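You operate a simulated robot arm through the tools that you are given. There is no shell and no other tool. Be economical: measure what you need, move in short steps, check, and stop when the job is done.

Carry out the task below with a simulated two-armed robot. There is one attempt and no reset: what you move stays moved.

Task
Tidy the hose shelf: strap on its peg, floats on the rod, shelf dirt wiped off.
Fine: yellow strap on the orange peg, white and yellow floats down the float rod; blue rag back where it lay. What is to be rubbed or washed off counts as gone when no trace of it is left.

It is judged by the outcome, as a careful person would: the job done as asked, and still so three seconds after it is handed in. It fails if anything else is knocked over, pushed out of place, dropped, spilled or broken.

Robot
Two 7-joint arms with two-finger parallel grippers on one trunk, on a base that drives. Base frame: it is fixed to the floor where the robot stands at the start and does not move with it; the origin is under the middle of the robot, x ahead of it, y to its left, z up. Units: m, degrees, N and s.
The left shoulder is at the start at [0.05, 0.187, 1.01], the right one opposite. With the tool pointing down near the work surface each hand reaches from about 0.1 to 0.66 m from the robot's upright axis, wherever it stands, measured 20 degrees to its own side. Places, roughly: black strap [0.75, 1.25, 1.25]; blue rag [0.5, 1.25, 0.75]; green strap [0.75, 1.25, 1.25]; orange float [0.5, 1.25, 0.75]; orange peg [0.8, 1.4, 1.2]; shelf dirt [0.5, 1.5, 0.7]; white float [0.5, 1.75, 0.75]; yellow float [0.5, 1.75, 0.75]. Payload 3.43 kg a hand.
The tool frame of a hand sits at the grasp point between the pads (the TCP): z along the fingers, y along the line on which they close. The tips reach 0.03 m beyond it. Largest opening 0.094 m; finger width 0.028, thickness 0.01; the body of the gripper, 0.05 by 0.096 m, starts 0.055 m behind the TCP.
Orientation is that of the tool frame in the base frame, as a unit quaternion [x, y, z, w]. With the fingers straight down and closing along the base's y, the tool's x points along the base's -x, its y along +y and its z along -z.

Tools
- The arms move only by the tool step_arm. It takes "left_motion", "right_motion" or both (then of equal length, played together; a hand with none holds still); each is a list of rows, each a list of 7 numbers: the shift along the tool's x, y, z in m, then the turn, a rotation vector about the tool's x, y, z in degrees, then the gripper command, from -1 (shut) to 1 (fully open), values between in proportion. In form: [[x, y, z, rx, ry, rz, claw], ...]. A call has 1 to 20 rows; each row shifts and turns the commanded pose from where the row before left it, along the tool's axes as they then stand. Each row takes 0.2 s and may step no farther than 0.05 m and 8.6 degrees from the row before; otherwise, or with a gripper value out of range, the whole call is refused. Where a pose cannot be reached the arm comes as near as it can. A force on the tool above 40 N (or 10 N above the force at the start of the call, whichever is more), or a blocked arm, ends the call early, and 0.2 s more pass. The fingers move at their own pace (about 0.153 m/s each) and stop on an object; they squeeze with about 40 N. The grip force told is the motor's: it shows also when the fingers shut on nothing. Time passes only in rows, and 0.2 s behind the last, so rows that do not move let the fingers close. It gives the time, the measured TCP pose, the force on the tool (base axes), the opening and the grip force at its end, in the units of the frame above (readings bear some noise), with the torque about the TCP (base axes, N m) and any sound that the robot's microphone picked up.
- Cameras (640 x 400 px; columns grow to the right, rows downward): "scene" is now at [0.1477, -0.0058, 1.1743]; the picture's right is [-0.06, -1.00, 0.00], its down [-0.55, 0.03, -0.84] and it looks along [0.83, -0.05, -0.55] (base axes); focal length 256 px, centre (320, 200). "left" rides on the left gripper at [0.076, -0.014, -0.102] in its tool frame; the picture's right is [0.18, 0.98, 0.00], its down [-0.75, 0.14, -0.64] and it looks along [-0.63, 0.12, 0.77] (tool axes); focal length 243 px, centre (320, 200). "right" rides on the right gripper at [0.076, 0.014, -0.102] in its tool frame; the picture's right is [-0.18, 0.98, 0.00], its down [-0.75, -0.14, -0.64] and it looks along [-0.63, -0.12, 0.77] (tool axes); focal length 243 px, centre (320, 200). There is no depth. A picture from a camera that has moved, and an enlarged one, comes with that camera's place and axes in the base frame and with its lens.
- snapshot(camera): a new picture of that camera. The clock stands still meanwhile.
- move_column(by): slides the trunk up (or, below 0, down) by that many m; the arms and the scene camera ride with it, the base frame stays. It gives what a move gives, with no picture.
- drive_base(legs): drives the robot by 1 to 6 legs, each [ahead, left, turn to the left] in m, m and degrees, along the robot's own axes; the way and the turn of a leg run together, so that a leg with both is an arc; at most 1.5 m and 180 degrees a leg. The arms and the cameras ride along, it lands a little off, and it stops where it bumps. It gives what a move gives.
- aim_head(pan, tilt): turns the head with the scene camera to pan (to the left, within 80 degrees either way) and tilt (down, from -29 to 69), counted from straight ahead of the robot. It gives what a move gives.
- zoom(camera, box): a new picture of the part [left, top, right, bottom] of that camera's present view, enlarged. The clock stands still meanwhile.
- sign_off(): hands the job in; it is judged then, once.

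Work in short steps. Places have to be worked out from the pictures, the camera data and where the tool is seen: move nearer, look again, correct. Check each grasp and each placing, and mend what went wrong. You have 120 turns and 88 pictures in all, those below and enlarged ones among them. Open the grippers and draw the arms clear of the work before you hand the job in, unless the task says otherwise; then end with one line.

The tools are called after "Request:" as name(argument=value, ...) on one line, values as JSON. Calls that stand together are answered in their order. step_arm: Moves the arms, as the interface text tells. Its arguments: {"type":"object","properties":{"left_motion":{"type":"array"},"right_motion":{"type":"array"}},"required":[]} The other tools are called the same way: move_column (by) slides the trunk up or down; drive_base (legs) drives the base; aim_head (pan, tilt) turns the head that bears the scene camera; snapshot (camera) takes a picture; zoom (camera, box) takes an enlarged picture of a part of a camera's view; sign_off () hands the job in.

At the start:

```text
clock: 0.0
left_tcp_pos: [0.3232, 0.109, 1.0009]
left_tcp_rot: [0.0, 1.0, 0.001, 0.0]
left_ft_force: [0.4, 0.3, -0.9]
left_wrist_torque: [-0.02, 0.02, 0.02]
left_opening: 0.0939
left_gripper_force: 0.0
right_tcp_pos: [0.3465, -0.2077, 0.9223]
right_tcp_rot: [0.0, 1.0, 0.001, 0.001]
right_ft_force: [0.1, 0.2, 0.0]
right_wrist_torque: [0.0, 0.04, 0.03]
right_opening: 0.094
right_gripper_force: 0.1
trunk travel left (down, up): [-0.225, 0.207]
robot x, y, heading: [-0.0012, 0.0029, 0.1]
head pan, tilt: [-3.3, 33.3]
```

scene: 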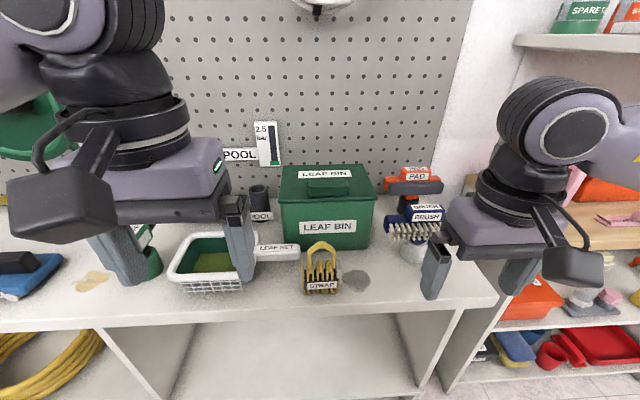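
right: 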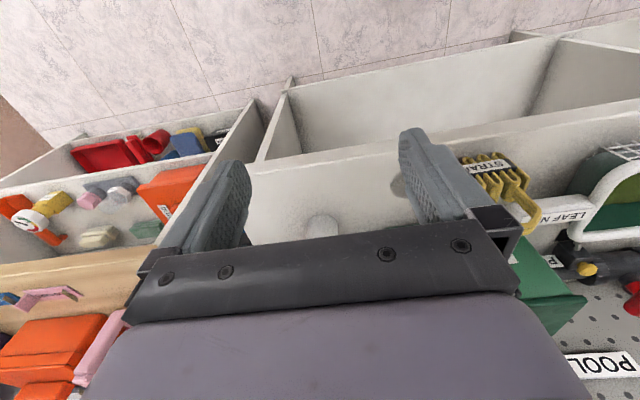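
left: 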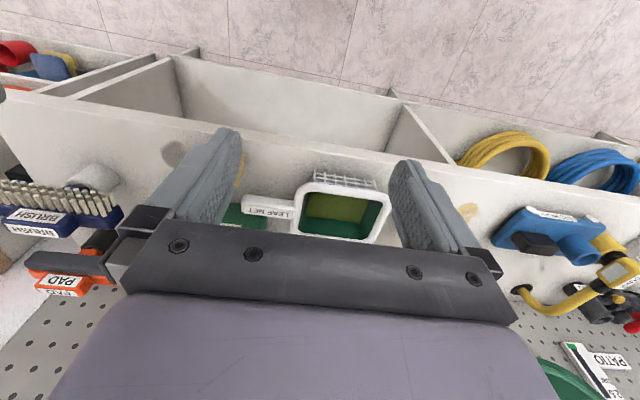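

The strap-like object stands ahead on the work surface, while the hose shelf is to the left. I turn the head to look there.

Request:
aim_head(pan=60, tilt=25)

Request:
snapshot(camera="scene")

Request:
zoom(camera="scene", box=[320, 100, 640, 300])

```text
clock: 1.3
left_tcp_pos: [0.323, 0.1083, 1.0025]
left_tcp_rot: [0.0, 1.0, 0.0, 0.0]
left_ft_force: [-0.6, -0.4, 0.5]
left_wrist_torque: [-0.01, -0.02, 0.02]
left_opening: 0.0938
left_gripper_force: 0.0
right_tcp_pos: [0.3477, -0.2061, 0.9223]
right_tcp_rot: [0.0, 1.0, 0.0, 0.0]
right_ft_force: [-0.2, -0.5, 0.5]
right_wrist_torque: [-0.02, 0.01, -0.02]
right_opening: 0.0937
right_gripper_force: 0.0
trunk travel left (down, up): [-0.225, 0.207]
robot x, y, heading: [0.0001, 0.003, -0.1]
head pan, tilt: [60.0, 25.0]
```

```text
84 pictures are left
camera scene: at [0.105, 0.0791, 1.1874], right [0.87, -0.5, 0.0], down [-0.21, -0.37, -0.91], along [0.45, 0.78, -0.42], focal length 256 px, centre (320, 200)
```

scene: 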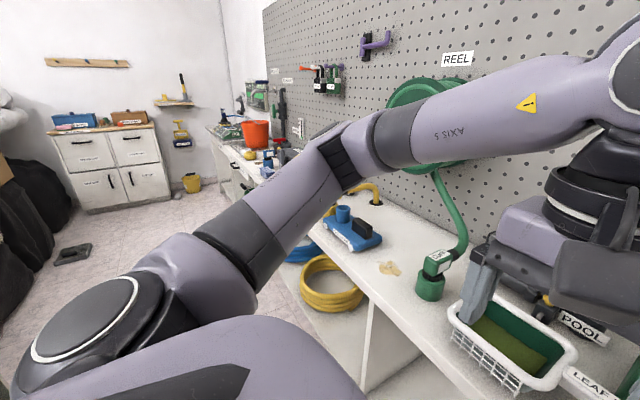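

```text
2.00 times, centred on (480, 200) of scene
camera zoom: at [0.105, 0.0791, 1.1874], right [0.87, -0.5, 0.0], down [-0.21, -0.37, -0.91], along [0.45, 0.78, -0.42], focal length 513 px, centre (0, 200)
```

zoom: 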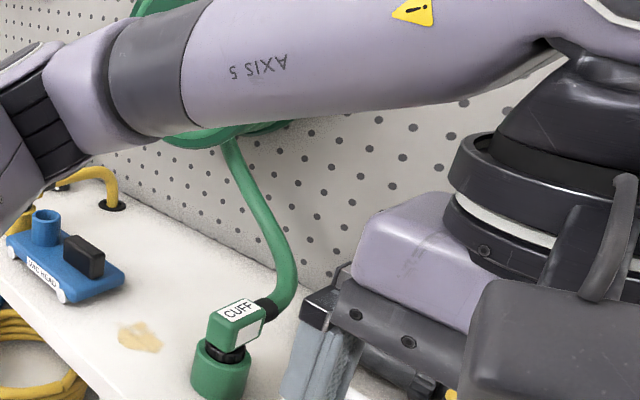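

The hose shelf lies further left. I back off a little so the arms clear the bench and drive left, then look.

Request:
drive_base(legs=[[-0.3, 0, 0], [0, 1.4, 0]])

Request:
aim_head(pan=0, tilt=25)

Request:
snapshot(camera="scene")

```text
clock: 10.0
left_tcp_pos: [0.0429, 1.5125, 1.0021]
left_tcp_rot: [0.009, 1.0, 0.001, 0.0]
left_ft_force: [0.1, 0.2, 1.0]
left_wrist_torque: [0.01, -0.01, 0.05]
left_opening: 0.094
left_gripper_force: 0.1
right_tcp_pos: [0.0613, 1.1977, 0.9222]
right_tcp_rot: [0.008, 1.0, 0.0, 0.0]
right_ft_force: [-0.5, 0.1, -0.7]
right_wrist_torque: [0.0, 0.01, 0.0]
right_opening: 0.0941
right_gripper_force: 0.0
trunk travel left (down, up): [-0.225, 0.207]
robot x, y, heading: [-0.2836, 1.4062, -0.8]
head pan, tilt: [60.0, 25.0]
```

```text
clock: 11.3
left_tcp_pos: [0.0412, 1.5124, 1.0022]
left_tcp_rot: [0.009, 1.0, 0.001, 0.0]
left_ft_force: [0.0, 0.9, -0.3]
left_wrist_torque: [-0.02, 0.02, 0.01]
left_opening: 0.0943
left_gripper_force: 0.0
right_tcp_pos: [0.0609, 1.1983, 0.9225]
right_tcp_rot: [0.009, 1.0, 0.0, 0.0]
right_ft_force: [0.4, -0.3, -0.6]
right_wrist_torque: [-0.01, 0.0, 0.01]
right_opening: 0.0939
right_gripper_force: 0.0
trunk travel left (down, up): [-0.225, 0.207]
robot x, y, heading: [-0.2826, 1.4114, -1.0]
head pan, tilt: [0.0, 25.0]
```

```text
82 pictures are left
camera scene: at [-0.1325, 1.4062, 1.1874], right [-0.02, -1.0, 0.0], down [-0.42, 0.01, -0.91], along [0.91, -0.02, -0.42], focal length 256 px, centre (320, 200)
```

scene: 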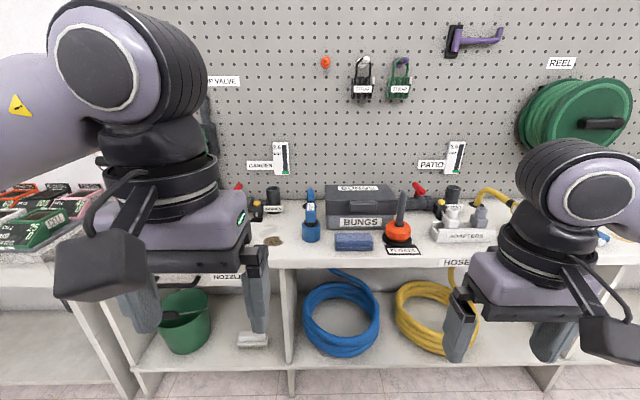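

Request:
zoom(camera="scene", box=[260, 30, 500, 180])

Request:
zoom(camera="scene", box=[220, 150, 540, 350])

```text
2.67 times, centred on (380, 105) of scene
camera zoom: at [-0.1325, 1.4062, 1.1874], right [-0.02, -1.0, 0.0], down [-0.42, 0.01, -0.91], along [0.91, -0.02, -0.42], focal length 684 px, centre (160, 453)
```

zoom: 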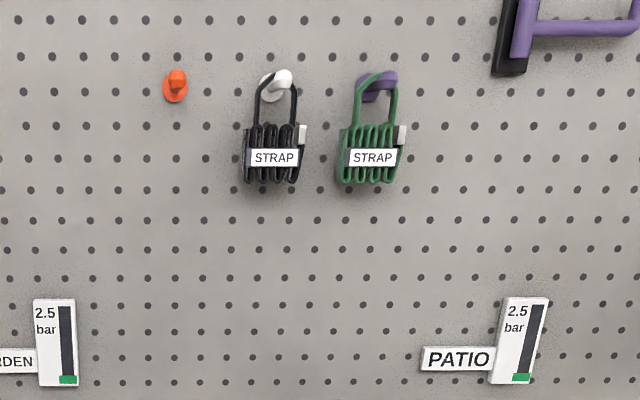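

```text
2.00 times, centred on (380, 250) of scene
camera zoom: at [-0.1325, 1.4062, 1.1874], right [-0.02, -1.0, 0.0], down [-0.42, 0.01, -0.91], along [0.91, -0.02, -0.42], focal length 513 px, centre (200, 100)
```

zoom: 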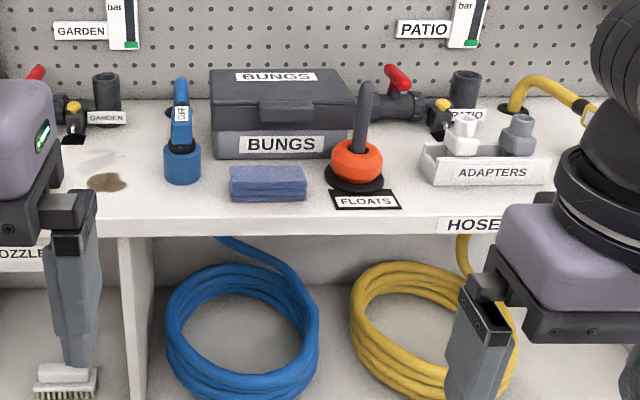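

The rod (with the orange float), dirt, rag and orange peg are visible; the white/yellow floats are hidden by the left arm. I look with the left wrist camera.

Request:
snapshot(camera="left")

```text
79 pictures are left
camera left: at [-0.0337, 1.5009, 1.1049], right [-0.17, 0.99, 0.0], down [0.76, 0.13, 0.64], along [0.63, 0.11, -0.77], focal length 243 px, centre (320, 200)
```

left: 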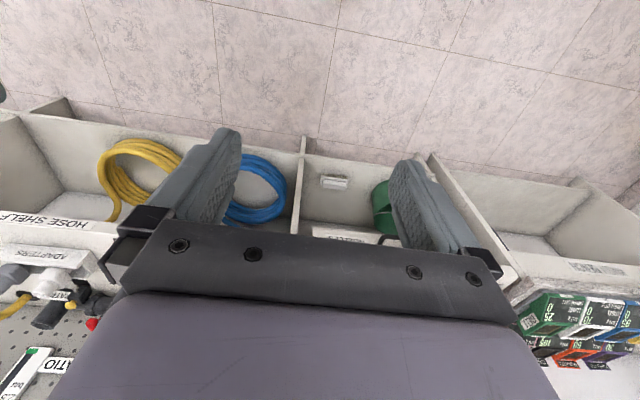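

The gripper hides the bench. I drive left 0.35 m to see the floats between the arms.

Request:
drive_base(legs=[[0, 0.35, 1]])

Request:
snapshot(camera="scene")

```text
clock: 13.5
left_tcp_pos: [0.0416, 1.8673, 1.0009]
left_tcp_rot: [-0.002, 1.0, 0.0, 0.0]
left_ft_force: [-0.9, 0.2, -0.1]
left_wrist_torque: [0.0, 0.03, 0.0]
left_opening: 0.094
left_gripper_force: 0.0
right_tcp_pos: [0.0673, 1.5515, 0.9217]
right_tcp_rot: [-0.002, 1.0, -0.001, 0.0]
right_ft_force: [-0.2, 0.1, -0.7]
right_wrist_torque: [0.0, -0.01, 0.01]
right_opening: 0.0939
right_gripper_force: 0.0
trunk travel left (down, up): [-0.225, 0.207]
robot x, y, heading: [-0.2781, 1.7574, 0.1]
head pan, tilt: [0.0, 25.0]
```

```text
78 pictures are left
camera scene: at [-0.1303, 1.7558, 1.1874], right [0.0, -1.0, 0.0], down [-0.42, 0.0, -0.91], along [0.91, 0.0, -0.42], focal length 256 px, centre (320, 200)
```

scene: 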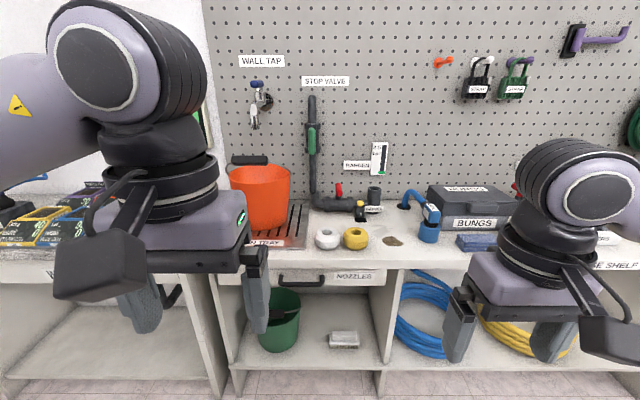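

Floats at about (0.52, 1.735) white and (0.52, 1.65) yellow; dirt near (0.54, 1.53), rag near (0.50, 1.29), rod near (0.55, 1.14). I park at about (0, 1.48), so the right hand serves the rag/dirt and the left the floats.

Request:
drive_base(legs=[[0, -0.27, 0], [0.26, 0, 0]])

Request:
aim_head(pan=0, tilt=45)

Request:
snapshot(camera="scene")

```text
clock: 16.9
left_tcp_pos: [0.3008, 1.5977, 1.002]
left_tcp_rot: [-0.003, 1.0, 0.0, 0.0]
left_ft_force: [0.7, 0.5, -0.3]
left_wrist_torque: [0.01, -0.02, -0.02]
left_opening: 0.0939
left_gripper_force: 0.1
right_tcp_pos: [0.3258, 1.2836, 0.9215]
right_tcp_rot: [-0.002, 1.0, 0.0, 0.0]
right_ft_force: [0.7, 0.8, 0.1]
right_wrist_torque: [0.0, 0.04, 0.0]
right_opening: 0.0939
right_gripper_force: 0.0
trunk travel left (down, up): [-0.225, 0.207]
robot x, y, heading: [-0.0233, 1.4887, 0.2]
head pan, tilt: [0.0, 25.0]
```

```text
clock: 17.7
left_tcp_pos: [0.3, 1.5975, 1.0008]
left_tcp_rot: [-0.002, 1.0, 0.0, 0.0]
left_ft_force: [0.0, 0.2, 0.4]
left_wrist_torque: [-0.04, 0.04, -0.01]
left_opening: 0.0939
left_gripper_force: 0.1
right_tcp_pos: [0.3253, 1.2829, 0.9208]
right_tcp_rot: [-0.001, 1.0, 0.0, 0.002]
right_ft_force: [0.3, 0.3, -1.3]
right_wrist_torque: [0.01, 0.02, -0.01]
right_opening: 0.0941
right_gripper_force: 0.1
trunk travel left (down, up): [-0.225, 0.207]
robot x, y, heading: [-0.0231, 1.4854, 0.4]
head pan, tilt: [0.0, 45.0]
```

```text
77 pictures are left
camera scene: at [0.1174, 1.4868, 1.1569], right [0.0, -1.0, 0.0], down [-0.71, 0.0, -0.71], along [0.71, 0.0, -0.71], focal length 256 px, centre (320, 200)
```

scene: 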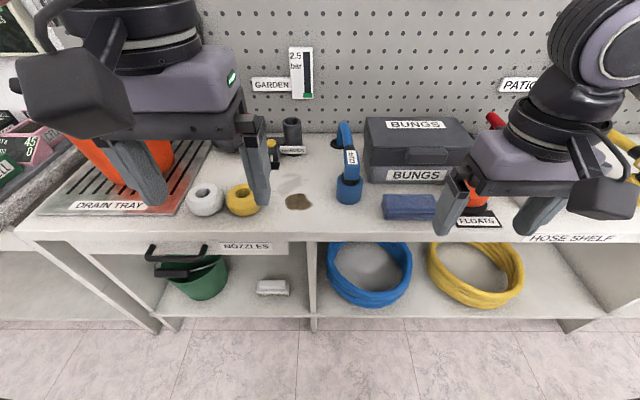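

Good view. I zoom to measure floats, dirt and rag.

Request:
zoom(camera="scene", box=[180, 130, 340, 230])

Request:
zoom(camera="scene", box=[330, 130, 490, 230])

```text
4.00 times, centred on (260, 180) of scene
camera zoom: at [0.1174, 1.4868, 1.1569], right [0.0, -1.0, 0.0], down [-0.71, 0.0, -0.71], along [0.71, 0.0, -0.71], focal length 1025 px, centre (560, 280)
```

zoom: 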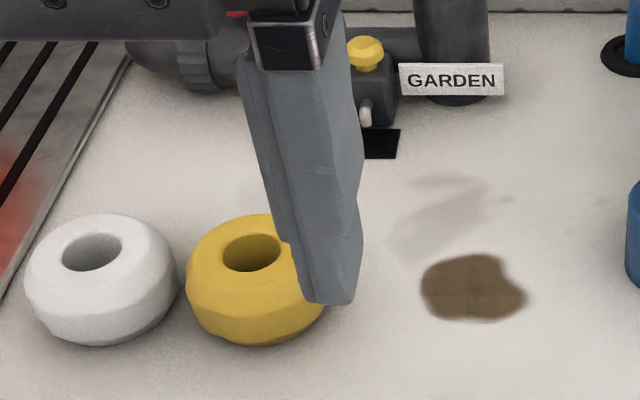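

```text
4.00 times, centred on (410, 180) of scene
camera zoom: at [0.1174, 1.4868, 1.1569], right [0.0, -1.0, 0.0], down [-0.71, 0.0, -0.71], along [0.71, 0.0, -0.71], focal length 1025 px, centre (-40, 280)
```

zoom: 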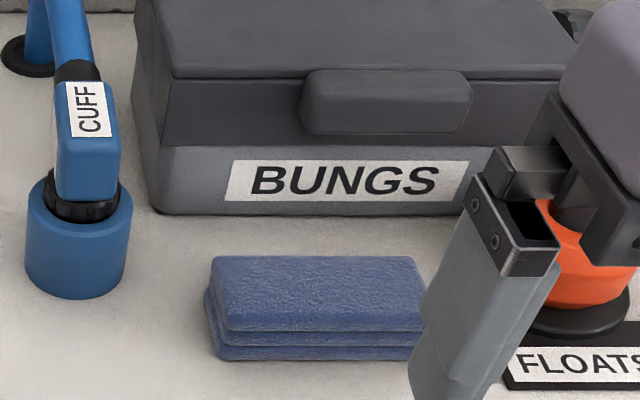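

Rag: x 0.474–0.53, y 1.239–1.351, top z≈0.763; dirt: x 0.50–0.555, y 1.505–1.567, with a faint smear behind it. I turn the right hand 90° so that it closes along x.

Request:
step_arm(right_motion=[[0, 0, -0.02, 0, 0, 8.18, 1], [0, 0, -0.02, 0, 0, 8.18, 1], [0, 0, -0.02, 0, 0, 8.18, 1], [0, 0, 0, 0, 0, 8.18, 1], [0, 0, 0, 0, 0, 8.18, 1], [0, 0, 0, 0, 0, 8.18, 1], [0, 0, 0, 0, 0, 8.18, 1], [0, 0, 0, 0, 0, 8.18, 1], [0, 0, 0, 0, 0, 8.18, 1], [0, 0, 0, 0, 0, 8.18, 1], [0, 0, 0, 0, 0, 8.18, 1]])

```text
clock: 20.1
left_tcp_pos: [0.3008, 1.5978, 1.003]
left_tcp_rot: [-0.003, 1.0, 0.001, -0.001]
left_ft_force: [0.4, -0.3, -0.8]
left_wrist_torque: [0.05, -0.02, 0.01]
left_opening: 0.0938
left_gripper_force: 0.1
right_tcp_pos: [0.3267, 1.2829, 0.9823]
right_tcp_rot: [0.706, 0.708, 0.0, -0.001]
right_ft_force: [0.2, -0.4, -0.2]
right_wrist_torque: [0.02, -0.02, 0.02]
right_opening: 0.0939
right_gripper_force: 0.0
trunk travel left (down, up): [-0.225, 0.207]
robot x, y, heading: [-0.0209, 1.4896, 0.4]
head pan, tilt: [0.0, 45.0]
```

Now tool x = base +y, tool y = base +x. I move above the rag, down to z 0.83, and look.

Request:
step_arm(right_motion=[[0.003, 0.044, 0, 0, 0, 0, 1], [0.003, 0.044, 0, 0, 0, 0, 1], [0.003, 0.044, 0, 0, 0, 0, 1], [0.003, 0.043, 0, 0, 0, 0, 1], [0, 0, 0.05, 0, 0, 0, 1], [0, 0, 0.05, 0, 0, 0, 1], [0, 0, 0.05, 0, 0, 0, 1], [0, 0, 0, 0, 0, 0, 1]])

Request:
zoom(camera="scene", box=[330, 130, 490, 230])

Request:
snapshot(camera="right")

```text
clock: 21.9
left_tcp_pos: [0.2968, 1.597, 1.0021]
left_tcp_rot: [-0.001, 1.0, 0.001, 0.001]
left_ft_force: [-0.4, -0.1, 0.5]
left_wrist_torque: [-0.03, -0.01, -0.03]
left_opening: 0.0937
left_gripper_force: 0.0
right_tcp_pos: [0.5034, 1.2958, 0.8497]
right_tcp_rot: [0.707, 0.707, 0.017, 0.011]
right_ft_force: [-11.4, -1.4, 23.9]
right_wrist_torque: [-0.26, -1.17, -0.2]
right_opening: 0.0878
right_gripper_force: 0.1
trunk travel left (down, up): [-0.225, 0.207]
robot x, y, heading: [-0.0213, 1.483, 0.4]
head pan, tilt: [0.0, 45.0]
stopped in row 8 (right hand): the force on the tool passed its limit (the readings are from after the stop); the commanded pose is now the measured one
```

```text
4.00 times, centred on (410, 180) of scene
camera zoom: at [0.1144, 1.487, 1.1572], right [0.0, -1.0, 0.0], down [-0.7, 0.0, -0.71], along [0.71, 0.0, -0.7], focal length 1025 px, centre (-40, 280)
```

zoom: 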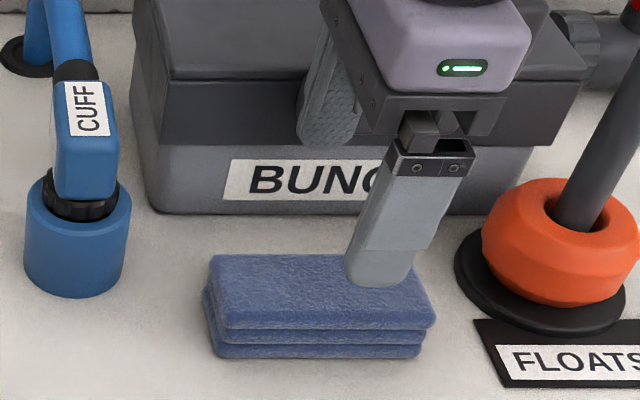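

```text
73 pictures are left
camera right: at [0.515, 1.3699, 0.9518], right [0.98, -0.18, 0.04], down [-0.17, -0.76, 0.63], along [-0.09, -0.62, -0.78], focal length 243 px, centre (320, 200)
```

right: 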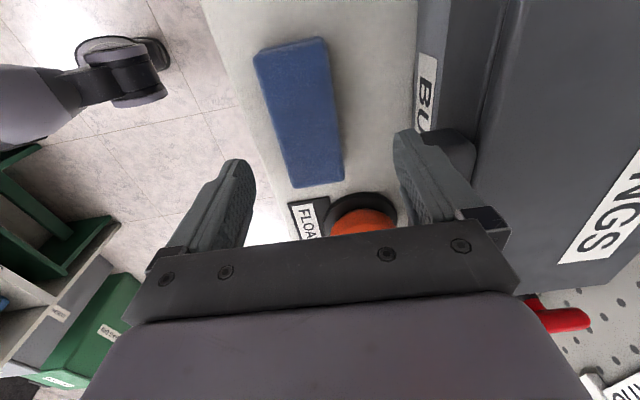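

The far finger came down on the box's latch (x≈0.55, y 1.22–1.31). The box did not move; I lift straight off and level the hand.

Request:
step_arm(right_motion=[[0, 0, -0.03, 0, 0, 0, 1], [0, 0, -0.04, 0, 0, 0, 1], [0, -0.01, -0.02, 2.3, -0.5, 0, 0.5], [0, 0, 0, 0, 0, 0, 0.5]])

Request:
zoom(camera="scene", box=[330, 110, 490, 210])

```text
clock: 22.9
left_tcp_pos: [0.3007, 1.5967, 1.0014]
left_tcp_rot: [-0.002, 1.0, 0.0, 0.0]
left_ft_force: [0.6, -0.5, 0.9]
left_wrist_torque: [0.01, -0.01, -0.01]
left_opening: 0.0943
left_gripper_force: 0.0
right_tcp_pos: [0.493, 1.2925, 0.9336]
right_tcp_rot: [0.707, 0.707, -0.003, -0.003]
right_ft_force: [-0.2, 0.3, 0.3]
right_wrist_torque: [-0.02, -0.01, 0.07]
right_opening: 0.0707
right_gripper_force: 0.0
trunk travel left (down, up): [-0.225, 0.207]
robot x, y, heading: [-0.0233, 1.4857, 0.2]
head pan, tilt: [0.0, 45.0]
```

```text
4.00 times, centred on (410, 160) of scene
camera zoom: at [0.1171, 1.4866, 1.1568], right [0.0, -1.0, 0.0], down [-0.71, 0.0, -0.71], along [0.71, 0.0, -0.71], focal length 1025 px, centre (-40, 360)
```

zoom: 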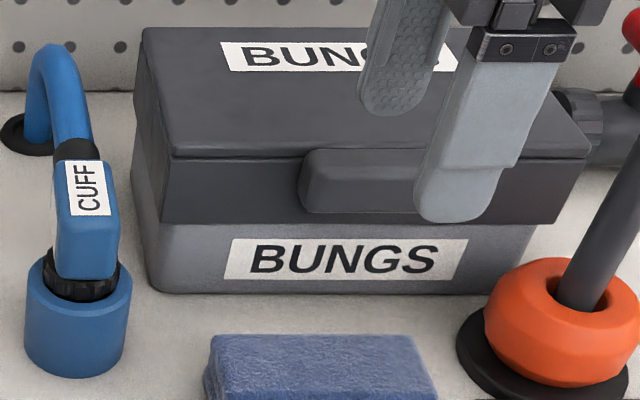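

The box is unmoved. I go to y 1.328 (beside the latch) with a narrower opening and descend in steps.

Request:
step_arm(right_motion=[[0.036, 0.003, 0, -0.4, 0, 0, 0.5], [0, 0, 0.04, 0, 0, 0, 0.5], [0, 0, 0.04, 0, 0, 0, 0.5], [0, 0, 0.04, 0, 0, 0, 0.5], [0, 0, 0.025, 0, 0, 0, 0.5], [0, 0, 0.011, 0, 0, 0, 0.5], [0, 0, 0, 0, 0, 0, 0.5]])

Request:
zoom(camera="scene", box=[330, 130, 490, 230])

```text
clock: 24.5
left_tcp_pos: [0.2994, 1.5978, 1.0014]
left_tcp_rot: [-0.002, 1.0, 0.0, 0.0]
left_ft_force: [0.5, -0.6, 0.4]
left_wrist_torque: [0.02, 0.03, -0.02]
left_opening: 0.0942
left_gripper_force: 0.0
right_tcp_pos: [0.4952, 1.3304, 0.7753]
right_tcp_rot: [0.707, 0.708, -0.001, 0.0]
right_ft_force: [-0.1, -0.4, 0.0]
right_wrist_torque: [0.01, 0.0, 0.0]
right_opening: 0.0704
right_gripper_force: 0.1
trunk travel left (down, up): [-0.225, 0.207]
robot x, y, heading: [-0.0225, 1.4867, -0.1]
head pan, tilt: [0.0, 45.0]
```

```text
4.00 times, centred on (410, 180) of scene
camera zoom: at [0.1171, 1.4866, 1.1568], right [0.0, -1.0, 0.0], down [-0.71, 0.0, -0.71], along [0.71, 0.0, -0.71], focal length 1025 px, centre (-40, 280)
```

zoom: 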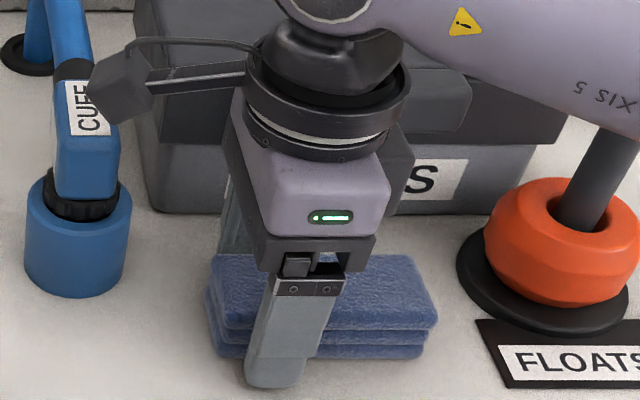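

The fingers straddle the rag. I close.

Request:
step_arm(right_motion=[[0, 0, 0, 0, 0, 0, -1], [0, 0, 0, 0, 0, 0, -1], [0, 0, 0, 0, 0, 0, -1]])

Request:
step_arm(right_motion=[[0, 0, -0.02, 0, 0, 0, -1], [0, 0, -0.04, 0, 0, 0, -1], [0, 0, -0.05, 0, 0, 0, -1], [0, 0, -0.05, 0, 0, 0, -1]])

Request:
snapshot(camera="scene")

```text
clock: 25.3
left_tcp_pos: [0.2995, 1.5973, 1.0031]
left_tcp_rot: [-0.002, 1.0, 0.0, 0.0]
left_ft_force: [-1.2, -0.3, 0.1]
left_wrist_torque: [0.01, 0.0, 0.01]
left_opening: 0.0939
left_gripper_force: 0.1
right_tcp_pos: [0.4952, 1.3295, 0.7754]
right_tcp_rot: [0.707, 0.707, -0.001, 0.0]
right_ft_force: [0.2, 0.1, -0.7]
right_wrist_torque: [0.01, 0.0, 0.0]
right_opening: 0.0532
right_gripper_force: 40.1
trunk travel left (down, up): [-0.225, 0.207]
robot x, y, heading: [-0.0231, 1.4841, 0.3]
head pan, tilt: [0.0, 45.0]
```

```text
clock: 26.3
left_tcp_pos: [0.2994, 1.5974, 1.002]
left_tcp_rot: [-0.002, 1.0, 0.001, -0.001]
left_ft_force: [0.4, 0.8, 0.2]
left_wrist_torque: [-0.01, 0.01, 0.03]
left_opening: 0.0939
left_gripper_force: 0.1
right_tcp_pos: [0.496, 1.3298, 0.9358]
right_tcp_rot: [0.707, 0.707, -0.001, 0.0]
right_ft_force: [0.1, -1.0, -0.5]
right_wrist_torque: [0.01, 0.01, 0.0]
right_opening: 0.0529
right_gripper_force: 39.8
trunk travel left (down, up): [-0.225, 0.207]
robot x, y, heading: [-0.0235, 1.4872, 0.4]
head pan, tilt: [0.0, 45.0]
```

```text
70 pictures are left
camera scene: at [0.117, 1.4867, 1.1568], right [0.0, -1.0, 0.0], down [-0.71, 0.0, -0.71], along [0.71, 0.0, -0.71], focal length 256 px, centre (320, 200)
```

scene: 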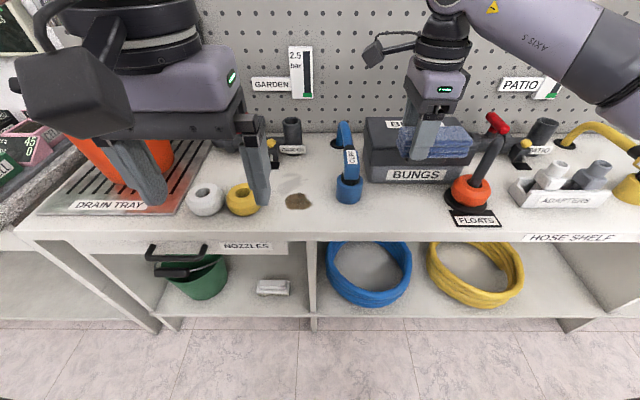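

The rag is held level. I move the left arm aside and carry the rag (its centre 0.035 to the right of the TCP) above the dirt.

Request:
step_arm(right_motion=[[0, 0, -0.04, 0, 0, 0, -1], [0, 0, 0, 0, 0, 0, -1], [0.049, 0, 0, 0, 0, 0, -1], [0.049, 0, 0, 0, 0, 0, -1], [0.049, 0, 0, 0, 0, 0, -1], [0.049, 0, 0, 0, 0, 0, -1], [0.047, 0, 0, 0, 0, 0, -1], [0, 0, 0, 0, 0, 0, -1]], left_motion=[[0.02, 0.04, 0, 0, 0, 0, 1], [0.02, 0.04, 0, 0, 0, 0, 1], [0, 0.04, 0, 0, 0, 0, 1], [0, 0.04, 0, 0, 0, 0, 1], [0, 0, 0, 0, 0, 0, 1], [0, 0, 0, 0, 0, 0, 1], [0, 0, 0, 0, 0, 0, 1], [0, 0, 0, 0, 0, 0, 1]])

Request:
step_arm(right_motion=[[0, 0, 0.05, 0, 0, 0, -1], [0, 0, 0.05, 0, 0, 0, -1], [0, 0, 0.05, 0, 0, 0, -1], [0, 0, 0.03, 0, 0, 0, -1], [0, 0, 0, 0, 0, 0, -1]])

Request:
snapshot(camera="scene")

```text
clock: 28.3
left_tcp_pos: [0.2596, 1.7575, 1.0014]
left_tcp_rot: [-0.002, 1.0, 0.0, 0.0]
left_ft_force: [0.3, -0.4, -0.1]
left_wrist_torque: [0.02, 0.0, 0.02]
left_opening: 0.0943
left_gripper_force: 0.1
right_tcp_pos: [0.5142, 1.5225, 0.986]
right_tcp_rot: [0.73, 0.683, 0.011, -0.011]
right_ft_force: [0.4, -0.1, 0.7]
right_wrist_torque: [0.03, -0.01, 0.01]
right_opening: 0.0533
right_gripper_force: 40.3
right hand out of reach, approached as far as the arm can: row 7
trunk travel left (down, up): [-0.225, 0.207]
robot x, y, heading: [-0.0212, 1.4837, 0.0]
head pan, tilt: [0.0, 45.0]
stopped in row 8 (right hand): the arm was blocked; the commanded pose is now the measured one
```

```text
clock: 29.5
left_tcp_pos: [0.257, 1.7579, 1.002]
left_tcp_rot: [-0.002, 1.0, -0.001, 0.001]
left_ft_force: [0.4, 0.3, 0.3]
left_wrist_torque: [-0.02, 0.02, -0.02]
left_opening: 0.0941
left_gripper_force: 0.1
right_tcp_pos: [0.5097, 1.5333, 0.8061]
right_tcp_rot: [0.727, 0.686, 0.013, -0.008]
right_ft_force: [-3.3, 11.8, 17.2]
right_wrist_torque: [-1.37, -0.34, -0.08]
right_opening: 0.0531
right_gripper_force: 39.3
trunk travel left (down, up): [-0.225, 0.207]
robot x, y, heading: [-0.0252, 1.485, 0.5]
head pan, tilt: [0.0, 45.0]
```

```text
69 pictures are left
camera scene: at [0.1153, 1.488, 1.1573], right [0.0, -1.0, 0.0], down [-0.71, 0.0, -0.71], along [0.71, 0.0, -0.71], focal length 256 px, centre (320, 200)
```

scene: 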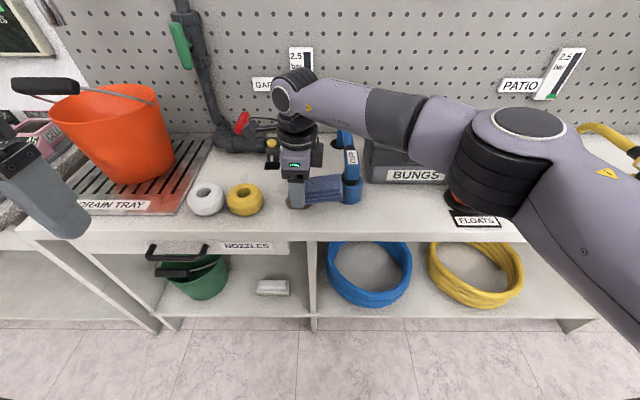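

The arm ran out of reach and the rag's end presses against the blue cuff. I lift straight up at once.

Request:
step_arm(right_motion=[[0, 0, -0.03, 0, 0, 0, -1], [0, 0, -0.05, 0, 0, 0, -1], [0, 0, -0.05, 0, 0, 0, -1], [0, 0, -0.05, 0, 0, 0, -1], [0, 0, 0, 0, 0, 0, -1]])

Request:
snapshot(camera="scene")

```text
clock: 30.7
left_tcp_pos: [0.2598, 1.7572, 1.0016]
left_tcp_rot: [-0.003, 1.0, 0.0, 0.0]
left_ft_force: [0.2, 0.5, -0.3]
left_wrist_torque: [0.03, 0.0, -0.01]
left_opening: 0.0936
left_gripper_force: 0.1
right_tcp_pos: [0.5102, 1.524, 0.9872]
right_tcp_rot: [0.728, 0.685, 0.011, -0.009]
right_ft_force: [0.3, 0.3, -0.8]
right_wrist_torque: [0.02, 0.03, -0.02]
right_opening: 0.0526
right_gripper_force: 40.5
trunk travel left (down, up): [-0.225, 0.207]
robot x, y, heading: [-0.0236, 1.4844, 0.2]
head pan, tilt: [0.0, 45.0]
```

```text
68 pictures are left
camera scene: at [0.1171, 1.4866, 1.1568], right [0.0, -1.0, 0.0], down [-0.71, 0.0, -0.71], along [0.71, 0.0, -0.71], focal length 256 px, centre (320, 200)
```

scene: 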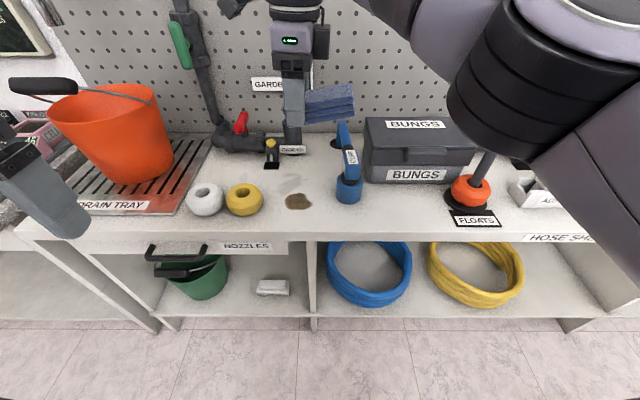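

The cuff is unmoved, but the rag got tipped in the grip. I drive left 0.2 m so the right arm reaches well.

Request:
drive_base(legs=[[0, 0.2, 0]])

Request:
step_arm(right_motion=[[-0.04, 0, 0, 0, 0, -1.7, -1], [-0.04, 0, 0, 0, 0, -1.8, -1], [-0.04, 0, 0, 0, 0, 0, -1], [0, 0, 0, 0, 0, 0, -1]])

Request:
snapshot(camera="scene")

```text
clock: 32.3
left_tcp_pos: [0.258, 1.9574, 1.0014]
left_tcp_rot: [-0.003, 1.0, 0.0, 0.0]
left_ft_force: [0.4, 1.0, 0.0]
left_wrist_torque: [-0.01, 0.02, 0.01]
left_opening: 0.094
left_gripper_force: 0.0
right_tcp_pos: [0.5097, 1.7239, 0.9869]
right_tcp_rot: [0.728, 0.685, 0.011, -0.009]
right_ft_force: [0.2, -0.1, 0.0]
right_wrist_torque: [0.01, 0.02, 0.0]
right_opening: 0.0528
right_gripper_force: 39.9
trunk travel left (down, up): [-0.225, 0.207]
robot x, y, heading: [-0.0271, 1.6846, 0.4]
head pan, tilt: [0.0, 45.0]
```

```text
clock: 33.3
left_tcp_pos: [0.2576, 1.9566, 1.0021]
left_tcp_rot: [-0.002, 1.0, -0.001, 0.0]
left_ft_force: [-0.8, -0.3, 0.2]
left_wrist_torque: [-0.01, -0.01, 0.03]
left_opening: 0.0941
left_gripper_force: 0.0
right_tcp_pos: [0.5058, 1.6027, 0.9801]
right_tcp_rot: [0.707, 0.707, 0.011, -0.01]
right_ft_force: [-0.2, 0.2, 0.2]
right_wrist_torque: [0.01, 0.0, 0.02]
right_opening: 0.0527
right_gripper_force: 40.0
trunk travel left (down, up): [-0.225, 0.207]
robot x, y, heading: [-0.0234, 1.6905, 0.3]
head pan, tilt: [0.0, 45.0]
```

```text
67 pictures are left
camera scene: at [0.1164, 1.6869, 1.1568], right [0.0, -1.0, 0.0], down [-0.71, 0.0, -0.71], along [0.71, 0.0, -0.71], focal length 256 px, centre (320, 200)
```

scene: 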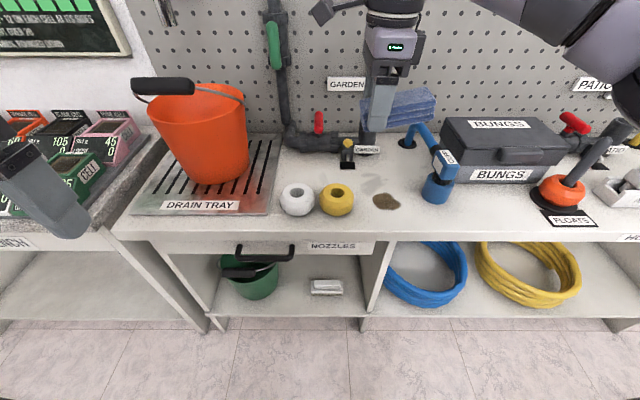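

The cuff is intact. I level the hand and lower the rag onto the dirt to release and re-grip it centrally.

Request:
step_arm(right_motion=[[-0.02, 0.019, 0, 0, -1.7, 0, -1], [0, 0, 0.05, 0, 0, 0, -1], [0, 0, 0.05, 0, 0, 0, -1], [0, 0, 0.05, 0, 0, 0, -1], [0, 0, 0.03, 0, 0, 0, -1], [0, 0, 0, 0, 0, 0, -1]])

Request:
zoom(camera="scene", box=[320, 120, 480, 220])

```text
clock: 34.7
left_tcp_pos: [0.2587, 1.9571, 1.0017]
left_tcp_rot: [-0.002, 1.0, -0.001, 0.0]
left_ft_force: [0.3, 0.3, -0.9]
left_wrist_torque: [-0.02, 0.0, -0.01]
left_opening: 0.0941
left_gripper_force: 0.1
right_tcp_pos: [0.5259, 1.5794, 0.802]
right_tcp_rot: [0.708, 0.707, 0.0, 0.002]
right_ft_force: [-0.3, 0.3, 0.1]
right_wrist_torque: [0.01, -0.03, -0.01]
right_opening: 0.0529
right_gripper_force: 40.0
trunk travel left (down, up): [-0.225, 0.207]
robot x, y, heading: [-0.025, 1.6887, 0.3]
head pan, tilt: [0.0, 45.0]
```

```text
4.00 times, centred on (400, 170) of scene
camera zoom: at [0.1164, 1.6869, 1.1568], right [0.0, -1.0, 0.0], down [-0.71, 0.0, -0.71], along [0.71, 0.0, -0.71], focal length 1025 px, centre (0, 320)
```

zoom: 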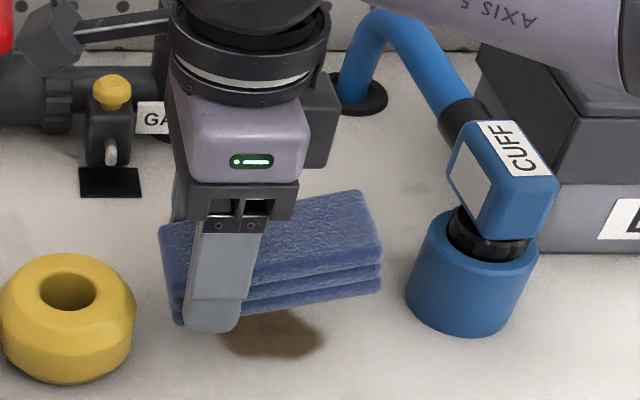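

Rag tilted ~10°. I lower until light contact, then open slowly.

Request:
step_arm(right_motion=[[0, 0, 0.012, 0, 0, 0, -1], [0, 0, 0.01, 0, 0, 0, -1], [0, 0, 0, 0, 0, 0, -1]])

Request:
step_arm(right_motion=[[0, 0, 0, 0, 0, 0, 0.4], [0, 0, 0, 0, 0, 0, 0.4], [0, 0, 0, 0, 0, 0, 0.4]])

Request:
zoom(camera="scene", box=[320, 120, 480, 220])

```text
clock: 35.5
left_tcp_pos: [0.2578, 1.9576, 1.0028]
left_tcp_rot: [-0.001, 1.0, 0.0, 0.001]
left_ft_force: [-0.4, -0.1, -0.1]
left_wrist_torque: [-0.01, 0.0, 0.01]
left_opening: 0.0939
left_gripper_force: 0.0
right_tcp_pos: [0.5264, 1.5822, 0.7809]
right_tcp_rot: [0.708, 0.707, 0.001, 0.003]
right_ft_force: [1.7, -2.3, 7.2]
right_wrist_torque: [0.04, 0.18, 0.07]
right_opening: 0.0527
right_gripper_force: 39.9
trunk travel left (down, up): [-0.225, 0.207]
robot x, y, heading: [-0.0245, 1.6881, 0.3]
head pan, tilt: [0.0, 45.0]
```

```text
clock: 36.3
left_tcp_pos: [0.2581, 1.9566, 1.0023]
left_tcp_rot: [-0.002, 1.0, -0.001, -0.001]
left_ft_force: [0.6, -0.1, 0.2]
left_wrist_torque: [-0.03, 0.02, 0.0]
left_opening: 0.0942
left_gripper_force: 0.0
right_tcp_pos: [0.5251, 1.5819, 0.7804]
right_tcp_rot: [0.707, 0.707, 0.001, 0.001]
right_ft_force: [0.3, 0.3, 0.2]
right_wrist_torque: [-0.02, -0.01, -0.02]
right_opening: 0.0657
right_gripper_force: 0.0
trunk travel left (down, up): [-0.225, 0.207]
robot x, y, heading: [-0.025, 1.6895, 0.2]
head pan, tilt: [0.0, 45.0]
```

```text
4.00 times, centred on (400, 170) of scene
camera zoom: at [0.1164, 1.6869, 1.1568], right [0.0, -1.0, 0.0], down [-0.71, 0.0, -0.71], along [0.71, 0.0, -0.71], focal length 1025 px, centre (0, 320)
```

zoom: 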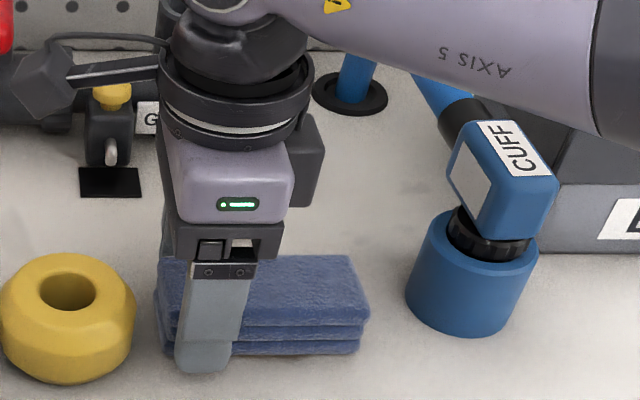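

The rag lies flat with centre y≈1.544. I rise, shift 0.037 right, come down and grip its middle.

Request:
step_arm(right_motion=[[0, 0, -0.035, 0, 0, 0, 0.6], [-0.037, 0.001, 0, 0, 0, 0, 0.6], [0, 0, 0, 0, 0, 0, 0.6], [0, 0, 0.02, 0, 0, 0, 0.6], [0, 0, 0.019, 0, 0, 0, 0.6], [0, 0, 0, 0, 0, 0, -1], [0, 0, 0, 0, 0, 0, -1], [0, 0, 0, 0, 0, 0, -1]])

Request:
zoom(camera="scene", box=[320, 120, 480, 220])

```text
clock: 38.1
left_tcp_pos: [0.2586, 1.9564, 1.0016]
left_tcp_rot: [-0.002, 1.0, 0.0, 0.0]
left_ft_force: [0.6, -0.1, 0.2]
left_wrist_torque: [0.05, -0.05, 0.0]
left_opening: 0.0939
left_gripper_force: 0.0
right_tcp_pos: [0.5255, 1.5459, 0.7757]
right_tcp_rot: [0.708, 0.707, 0.0, 0.002]
right_ft_force: [0.0, -0.4, 0.8]
right_wrist_torque: [-0.03, 0.04, 0.03]
right_opening: 0.0527
right_gripper_force: 39.6
trunk travel left (down, up): [-0.225, 0.207]
robot x, y, heading: [-0.0238, 1.6889, 0.2]
head pan, tilt: [0.0, 45.0]
```

```text
4.00 times, centred on (400, 170) of scene
camera zoom: at [0.1163, 1.6869, 1.1568], right [0.0, -1.0, 0.0], down [-0.71, 0.0, -0.71], along [0.71, 0.0, -0.71], focal length 1025 px, centre (0, 320)
```

zoom: 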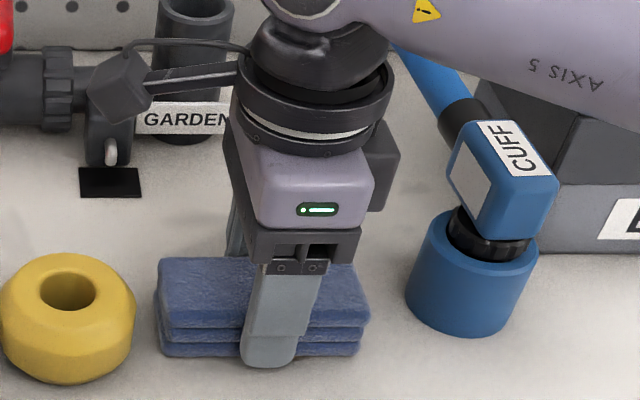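

Centrally gripped. I press lightly and stroke back and forth along x across the dirt.

Request:
step_arm(right_motion=[[0, 0, 0.003, 0, 0, 0, -1], [0, -0.02, 0, 0, 0, 0, -1], [0, -0.02, 0, 0, 0, 0, -1], [0, 0.02, 0, 0, 0, 0, -1], [0, 0.02, 0, 0, 0, 0, -1], [0, 0.02, 0, 0, 0, 0, -1], [0, 0.02, 0, 0, 0, 0, -1], [0, 0.02, 0, 0, 0, 0, -1], [0, -0.02, 0, 0, 0, 0, -1], [0, -0.02, 0, 0, 0, 0, -1], [0, -0.02, 0, 0, 0, 0, -1], [0, -0.02, 0, 0, 0, 0, -1], [0, -0.02, 0, 0, 0, 0, -1], [0, 0, 0, 0, 0, 0, -1]])

Request:
zoom(camera="scene", box=[320, 120, 480, 220])

```text
clock: 41.1
left_tcp_pos: [0.2572, 1.9573, 1.0016]
left_tcp_rot: [-0.002, 1.0, -0.001, 0.001]
left_ft_force: [-0.2, 0.4, 1.0]
left_wrist_torque: [0.03, 0.03, -0.02]
left_opening: 0.0941
left_gripper_force: 0.1
right_tcp_pos: [0.4862, 1.5469, 0.7759]
right_tcp_rot: [0.709, 0.706, 0.003, 0.004]
right_ft_force: [8.3, 0.3, 21.3]
right_wrist_torque: [-0.09, -0.17, 0.0]
right_opening: 0.0533
right_gripper_force: 39.9
trunk travel left (down, up): [-0.225, 0.207]
robot x, y, heading: [-0.0221, 1.6844, 0.1]
head pan, tilt: [0.0, 45.0]
```

```text
4.00 times, centred on (400, 170) of scene
camera zoom: at [0.1154, 1.6873, 1.157], right [0.0, -1.0, 0.0], down [-0.71, 0.0, -0.71], along [0.71, 0.0, -0.71], focal length 1025 px, centre (0, 320)
```

zoom: 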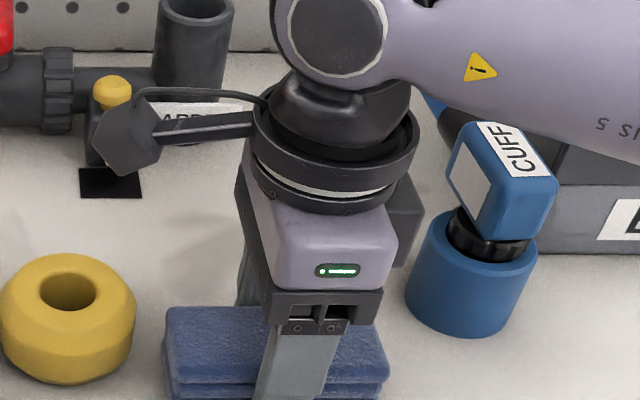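

Pressing with ~21 N; two more passes, then I lift to inspect.

Request:
step_arm(right_motion=[[0, 0.025, 0, 0, 0, 0, -1], [0, 0.025, 0, 0, 0, 0, -1], [0, 0.025, 0, 0, 0, 0, -1], [0, 0.025, 0, 0, 0, 0, -1], [0.005, -0.025, 0, 0, 0, 0, -1], [0, -0.025, 0, 0, 0, 0, -1], [0, -0.025, 0, 0, 0, 0, -1], [0, -0.025, 0, 0, 0, 0, -1], [-0.01, 0.025, 0, 0, 0, 0, -1], [0, 0.025, 0, 0, 0, 0, -1], [0, 0.025, 0, 0, 0, 0, -1], [0, 0.025, 0, 0, 0, 0, -1], [0, -0.025, 0, 0, 0, 0, -1], [0, -0.025, 0, 0, 0, 0, -1], [0, -0.025, -0.05, 0, 0, 0, -1], [0, 0, -0.05, 0, 0, 0, -1], [0, 0, -0.05, 0, 0, 0, -1], [0, 0, -0.05, 0, 0, 0, -1], [0, 0, 0, 0, 0, 0, -1]])

Request:
zoom(camera="scene", box=[320, 120, 480, 220])

```text
refused: row 15 steps farther than a row can; nothing moved
```

```text
4.00 times, centred on (400, 170) of scene
camera zoom: at [0.1154, 1.6873, 1.157], right [0.0, -1.0, 0.0], down [-0.71, 0.0, -0.71], along [0.71, 0.0, -0.71], focal length 1025 px, centre (0, 320)
```

zoom: 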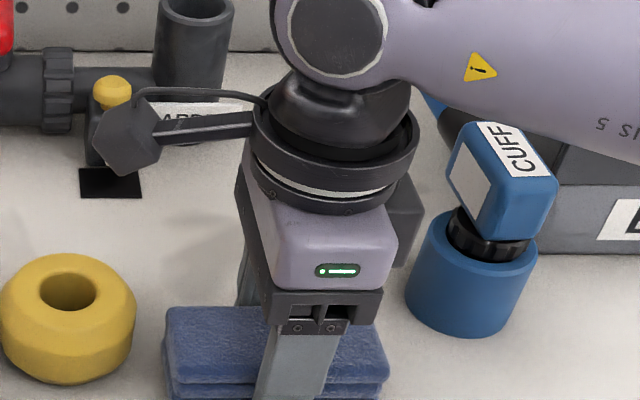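

One row was too long; I resend it corrected.

Request:
step_arm(right_motion=[[0, 0.025, 0, 0, 0, 0, -1], [0, 0.025, 0, 0, 0, 0, -1], [0, 0.025, 0, 0, 0, 0, -1], [0, 0.025, 0, 0, 0, 0, -1], [0.005, -0.025, 0, 0, 0, 0, -1], [0, -0.025, 0, 0, 0, 0, -1], [0, -0.025, 0, 0, 0, 0, -1], [0, -0.025, 0, 0, 0, 0, -1], [-0.01, 0.025, 0, 0, 0, 0, -1], [0, 0.025, 0, 0, 0, 0, -1], [0, 0.025, 0, 0, 0, 0, -1], [0, 0.025, 0, 0, 0, 0, -1], [0, -0.025, 0, 0, 0, 0, -1], [0, -0.025, 0, 0, 0, 0, -1], [0, -0.025, -0.03, 0, 0, 0, -1], [0, 0, -0.05, 0, 0, 0, -1], [0, 0, -0.05, 0, 0, 0, -1], [0, 0, -0.05, 0, 0, 0, -1], [0, 0, 0, 0, 0, 0, -1]])

Request:
zoom(camera="scene", box=[320, 120, 480, 220])

```text
clock: 45.1
left_tcp_pos: [0.2588, 1.9574, 1.0026]
left_tcp_rot: [-0.002, 1.0, 0.0, 0.0]
left_ft_force: [0.2, 0.3, -0.6]
left_wrist_torque: [0.01, -0.04, 0.0]
left_opening: 0.094
left_gripper_force: 0.0
right_tcp_pos: [0.511, 1.5423, 0.9503]
right_tcp_rot: [0.708, 0.706, 0.001, 0.002]
right_ft_force: [-0.4, -0.1, 0.1]
right_wrist_torque: [0.01, 0.02, -0.03]
right_opening: 0.053
right_gripper_force: 39.9
trunk travel left (down, up): [-0.225, 0.207]
robot x, y, heading: [-0.025, 1.6892, 0.2]
head pan, tilt: [0.0, 45.0]
```

```text
4.00 times, centred on (400, 170) of scene
camera zoom: at [0.1163, 1.6869, 1.1568], right [0.0, -1.0, 0.0], down [-0.71, 0.0, -0.71], along [0.71, 0.0, -0.71], focal length 1025 px, centre (0, 320)
```

zoom: 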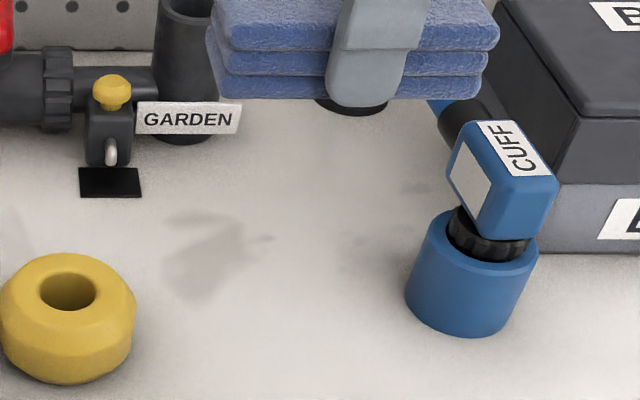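

The brown dirt is gone; a faint grey mark remains behind it. I look closely to tell whether it's a shadow.

Request:
zoom(camera="scene", box=[345, 160, 425, 210])

```text
8.00 times, centred on (385, 185) of scene
camera zoom: at [0.1163, 1.6869, 1.1568], right [0.0, -1.0, 0.0], down [-0.71, 0.0, -0.71], along [0.71, 0.0, -0.71], focal length 2051 px, centre (-200, 320)
```

zoom: 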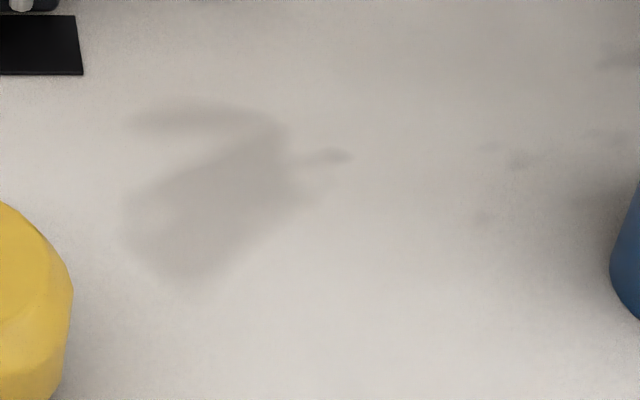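

It's a soft cast shadow (unchanged by wiping), not dirt. I drive back right 0.2 m to return the rag.

Request:
drive_base(legs=[[0, -0.2, 0]])

Request:
snapshot(camera="scene")

```text
clock: 46.7
left_tcp_pos: [0.2595, 1.7562, 1.0016]
left_tcp_rot: [0.0, 1.0, 0.001, 0.0]
left_ft_force: [0.5, -0.1, 0.1]
left_wrist_torque: [0.01, 0.0, -0.02]
left_opening: 0.0939
left_gripper_force: 0.1
right_tcp_pos: [0.512, 1.3405, 0.9503]
right_tcp_rot: [0.708, 0.706, 0.001, 0.002]
right_ft_force: [0.2, 1.0, 0.3]
right_wrist_torque: [0.02, 0.02, 0.01]
right_opening: 0.0531
right_gripper_force: 39.9
trunk travel left (down, up): [-0.225, 0.207]
robot x, y, heading: [-0.026, 1.4926, 0.1]
head pan, tilt: [0.0, 45.0]
```

```text
59 pictures are left
camera scene: at [0.1168, 1.4863, 1.1568], right [0.0, -1.0, 0.0], down [-0.71, 0.0, -0.71], along [0.71, 0.0, -0.71], focal length 256 px, centre (320, 200)
```

scene: 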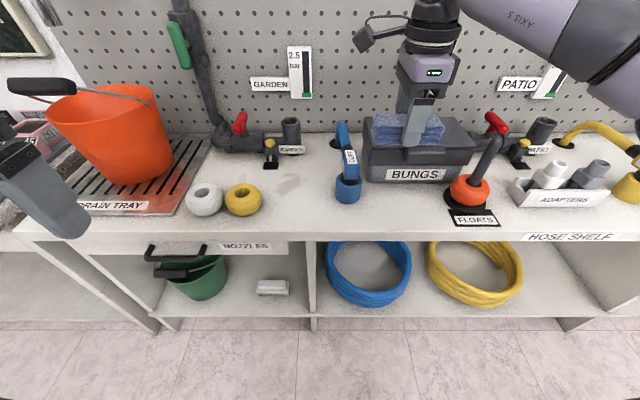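

Now to (0.497, 1.296) and down to just above the surface.

Request:
step_arm(right_motion=[[-0.044, -0.015, 0, 0, 0, 0, -1], [0, 0, 0, 0, 0, 0, -1], [0, 0, 0.045, 0, 0, 0, -1], [0, 0, 0.045, 0, 0, 0, -1], [0, 0, 0.045, 0, 0, 0, -1], [0, 0, 0.03, 0, 0, 0, -1], [0, 0, 0.006, 0, 0, 0, -1], [0, 0, 0, 0, 0, 0, -1]])

Request:
zoom(camera="scene", box=[330, 130, 490, 230])

```text
clock: 48.5
left_tcp_pos: [0.2599, 1.7554, 1.0016]
left_tcp_rot: [0.0, 1.0, 0.0, -0.001]
left_ft_force: [0.3, 0.1, 0.9]
left_wrist_torque: [0.01, 0.01, 0.02]
left_opening: 0.0939
left_gripper_force: 0.1
right_tcp_pos: [0.4976, 1.2964, 0.7779]
right_tcp_rot: [0.709, 0.706, 0.0, 0.002]
right_ft_force: [-0.4, 0.1, 0.4]
right_wrist_torque: [-0.03, 0.0, 0.01]
right_opening: 0.0532
right_gripper_force: 40.4
trunk travel left (down, up): [-0.225, 0.207]
robot x, y, heading: [-0.0252, 1.4869, 0.3]
head pan, tilt: [0.0, 45.0]
```

```text
4.00 times, centred on (410, 180) of scene
camera zoom: at [0.1168, 1.4866, 1.1568], right [0.0, -1.0, 0.0], down [-0.71, 0.0, -0.71], along [0.71, 0.0, -0.71], focal length 1025 px, centre (-40, 280)
```

zoom: 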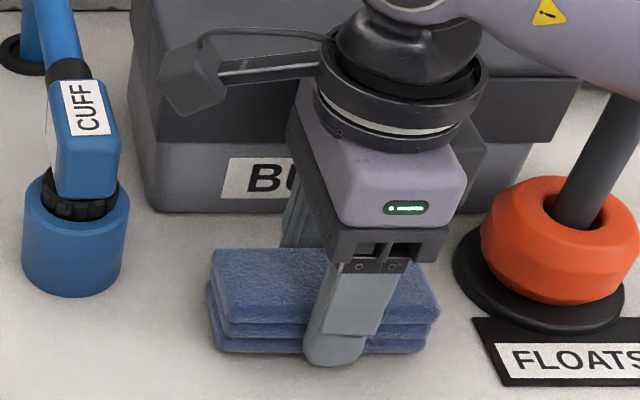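

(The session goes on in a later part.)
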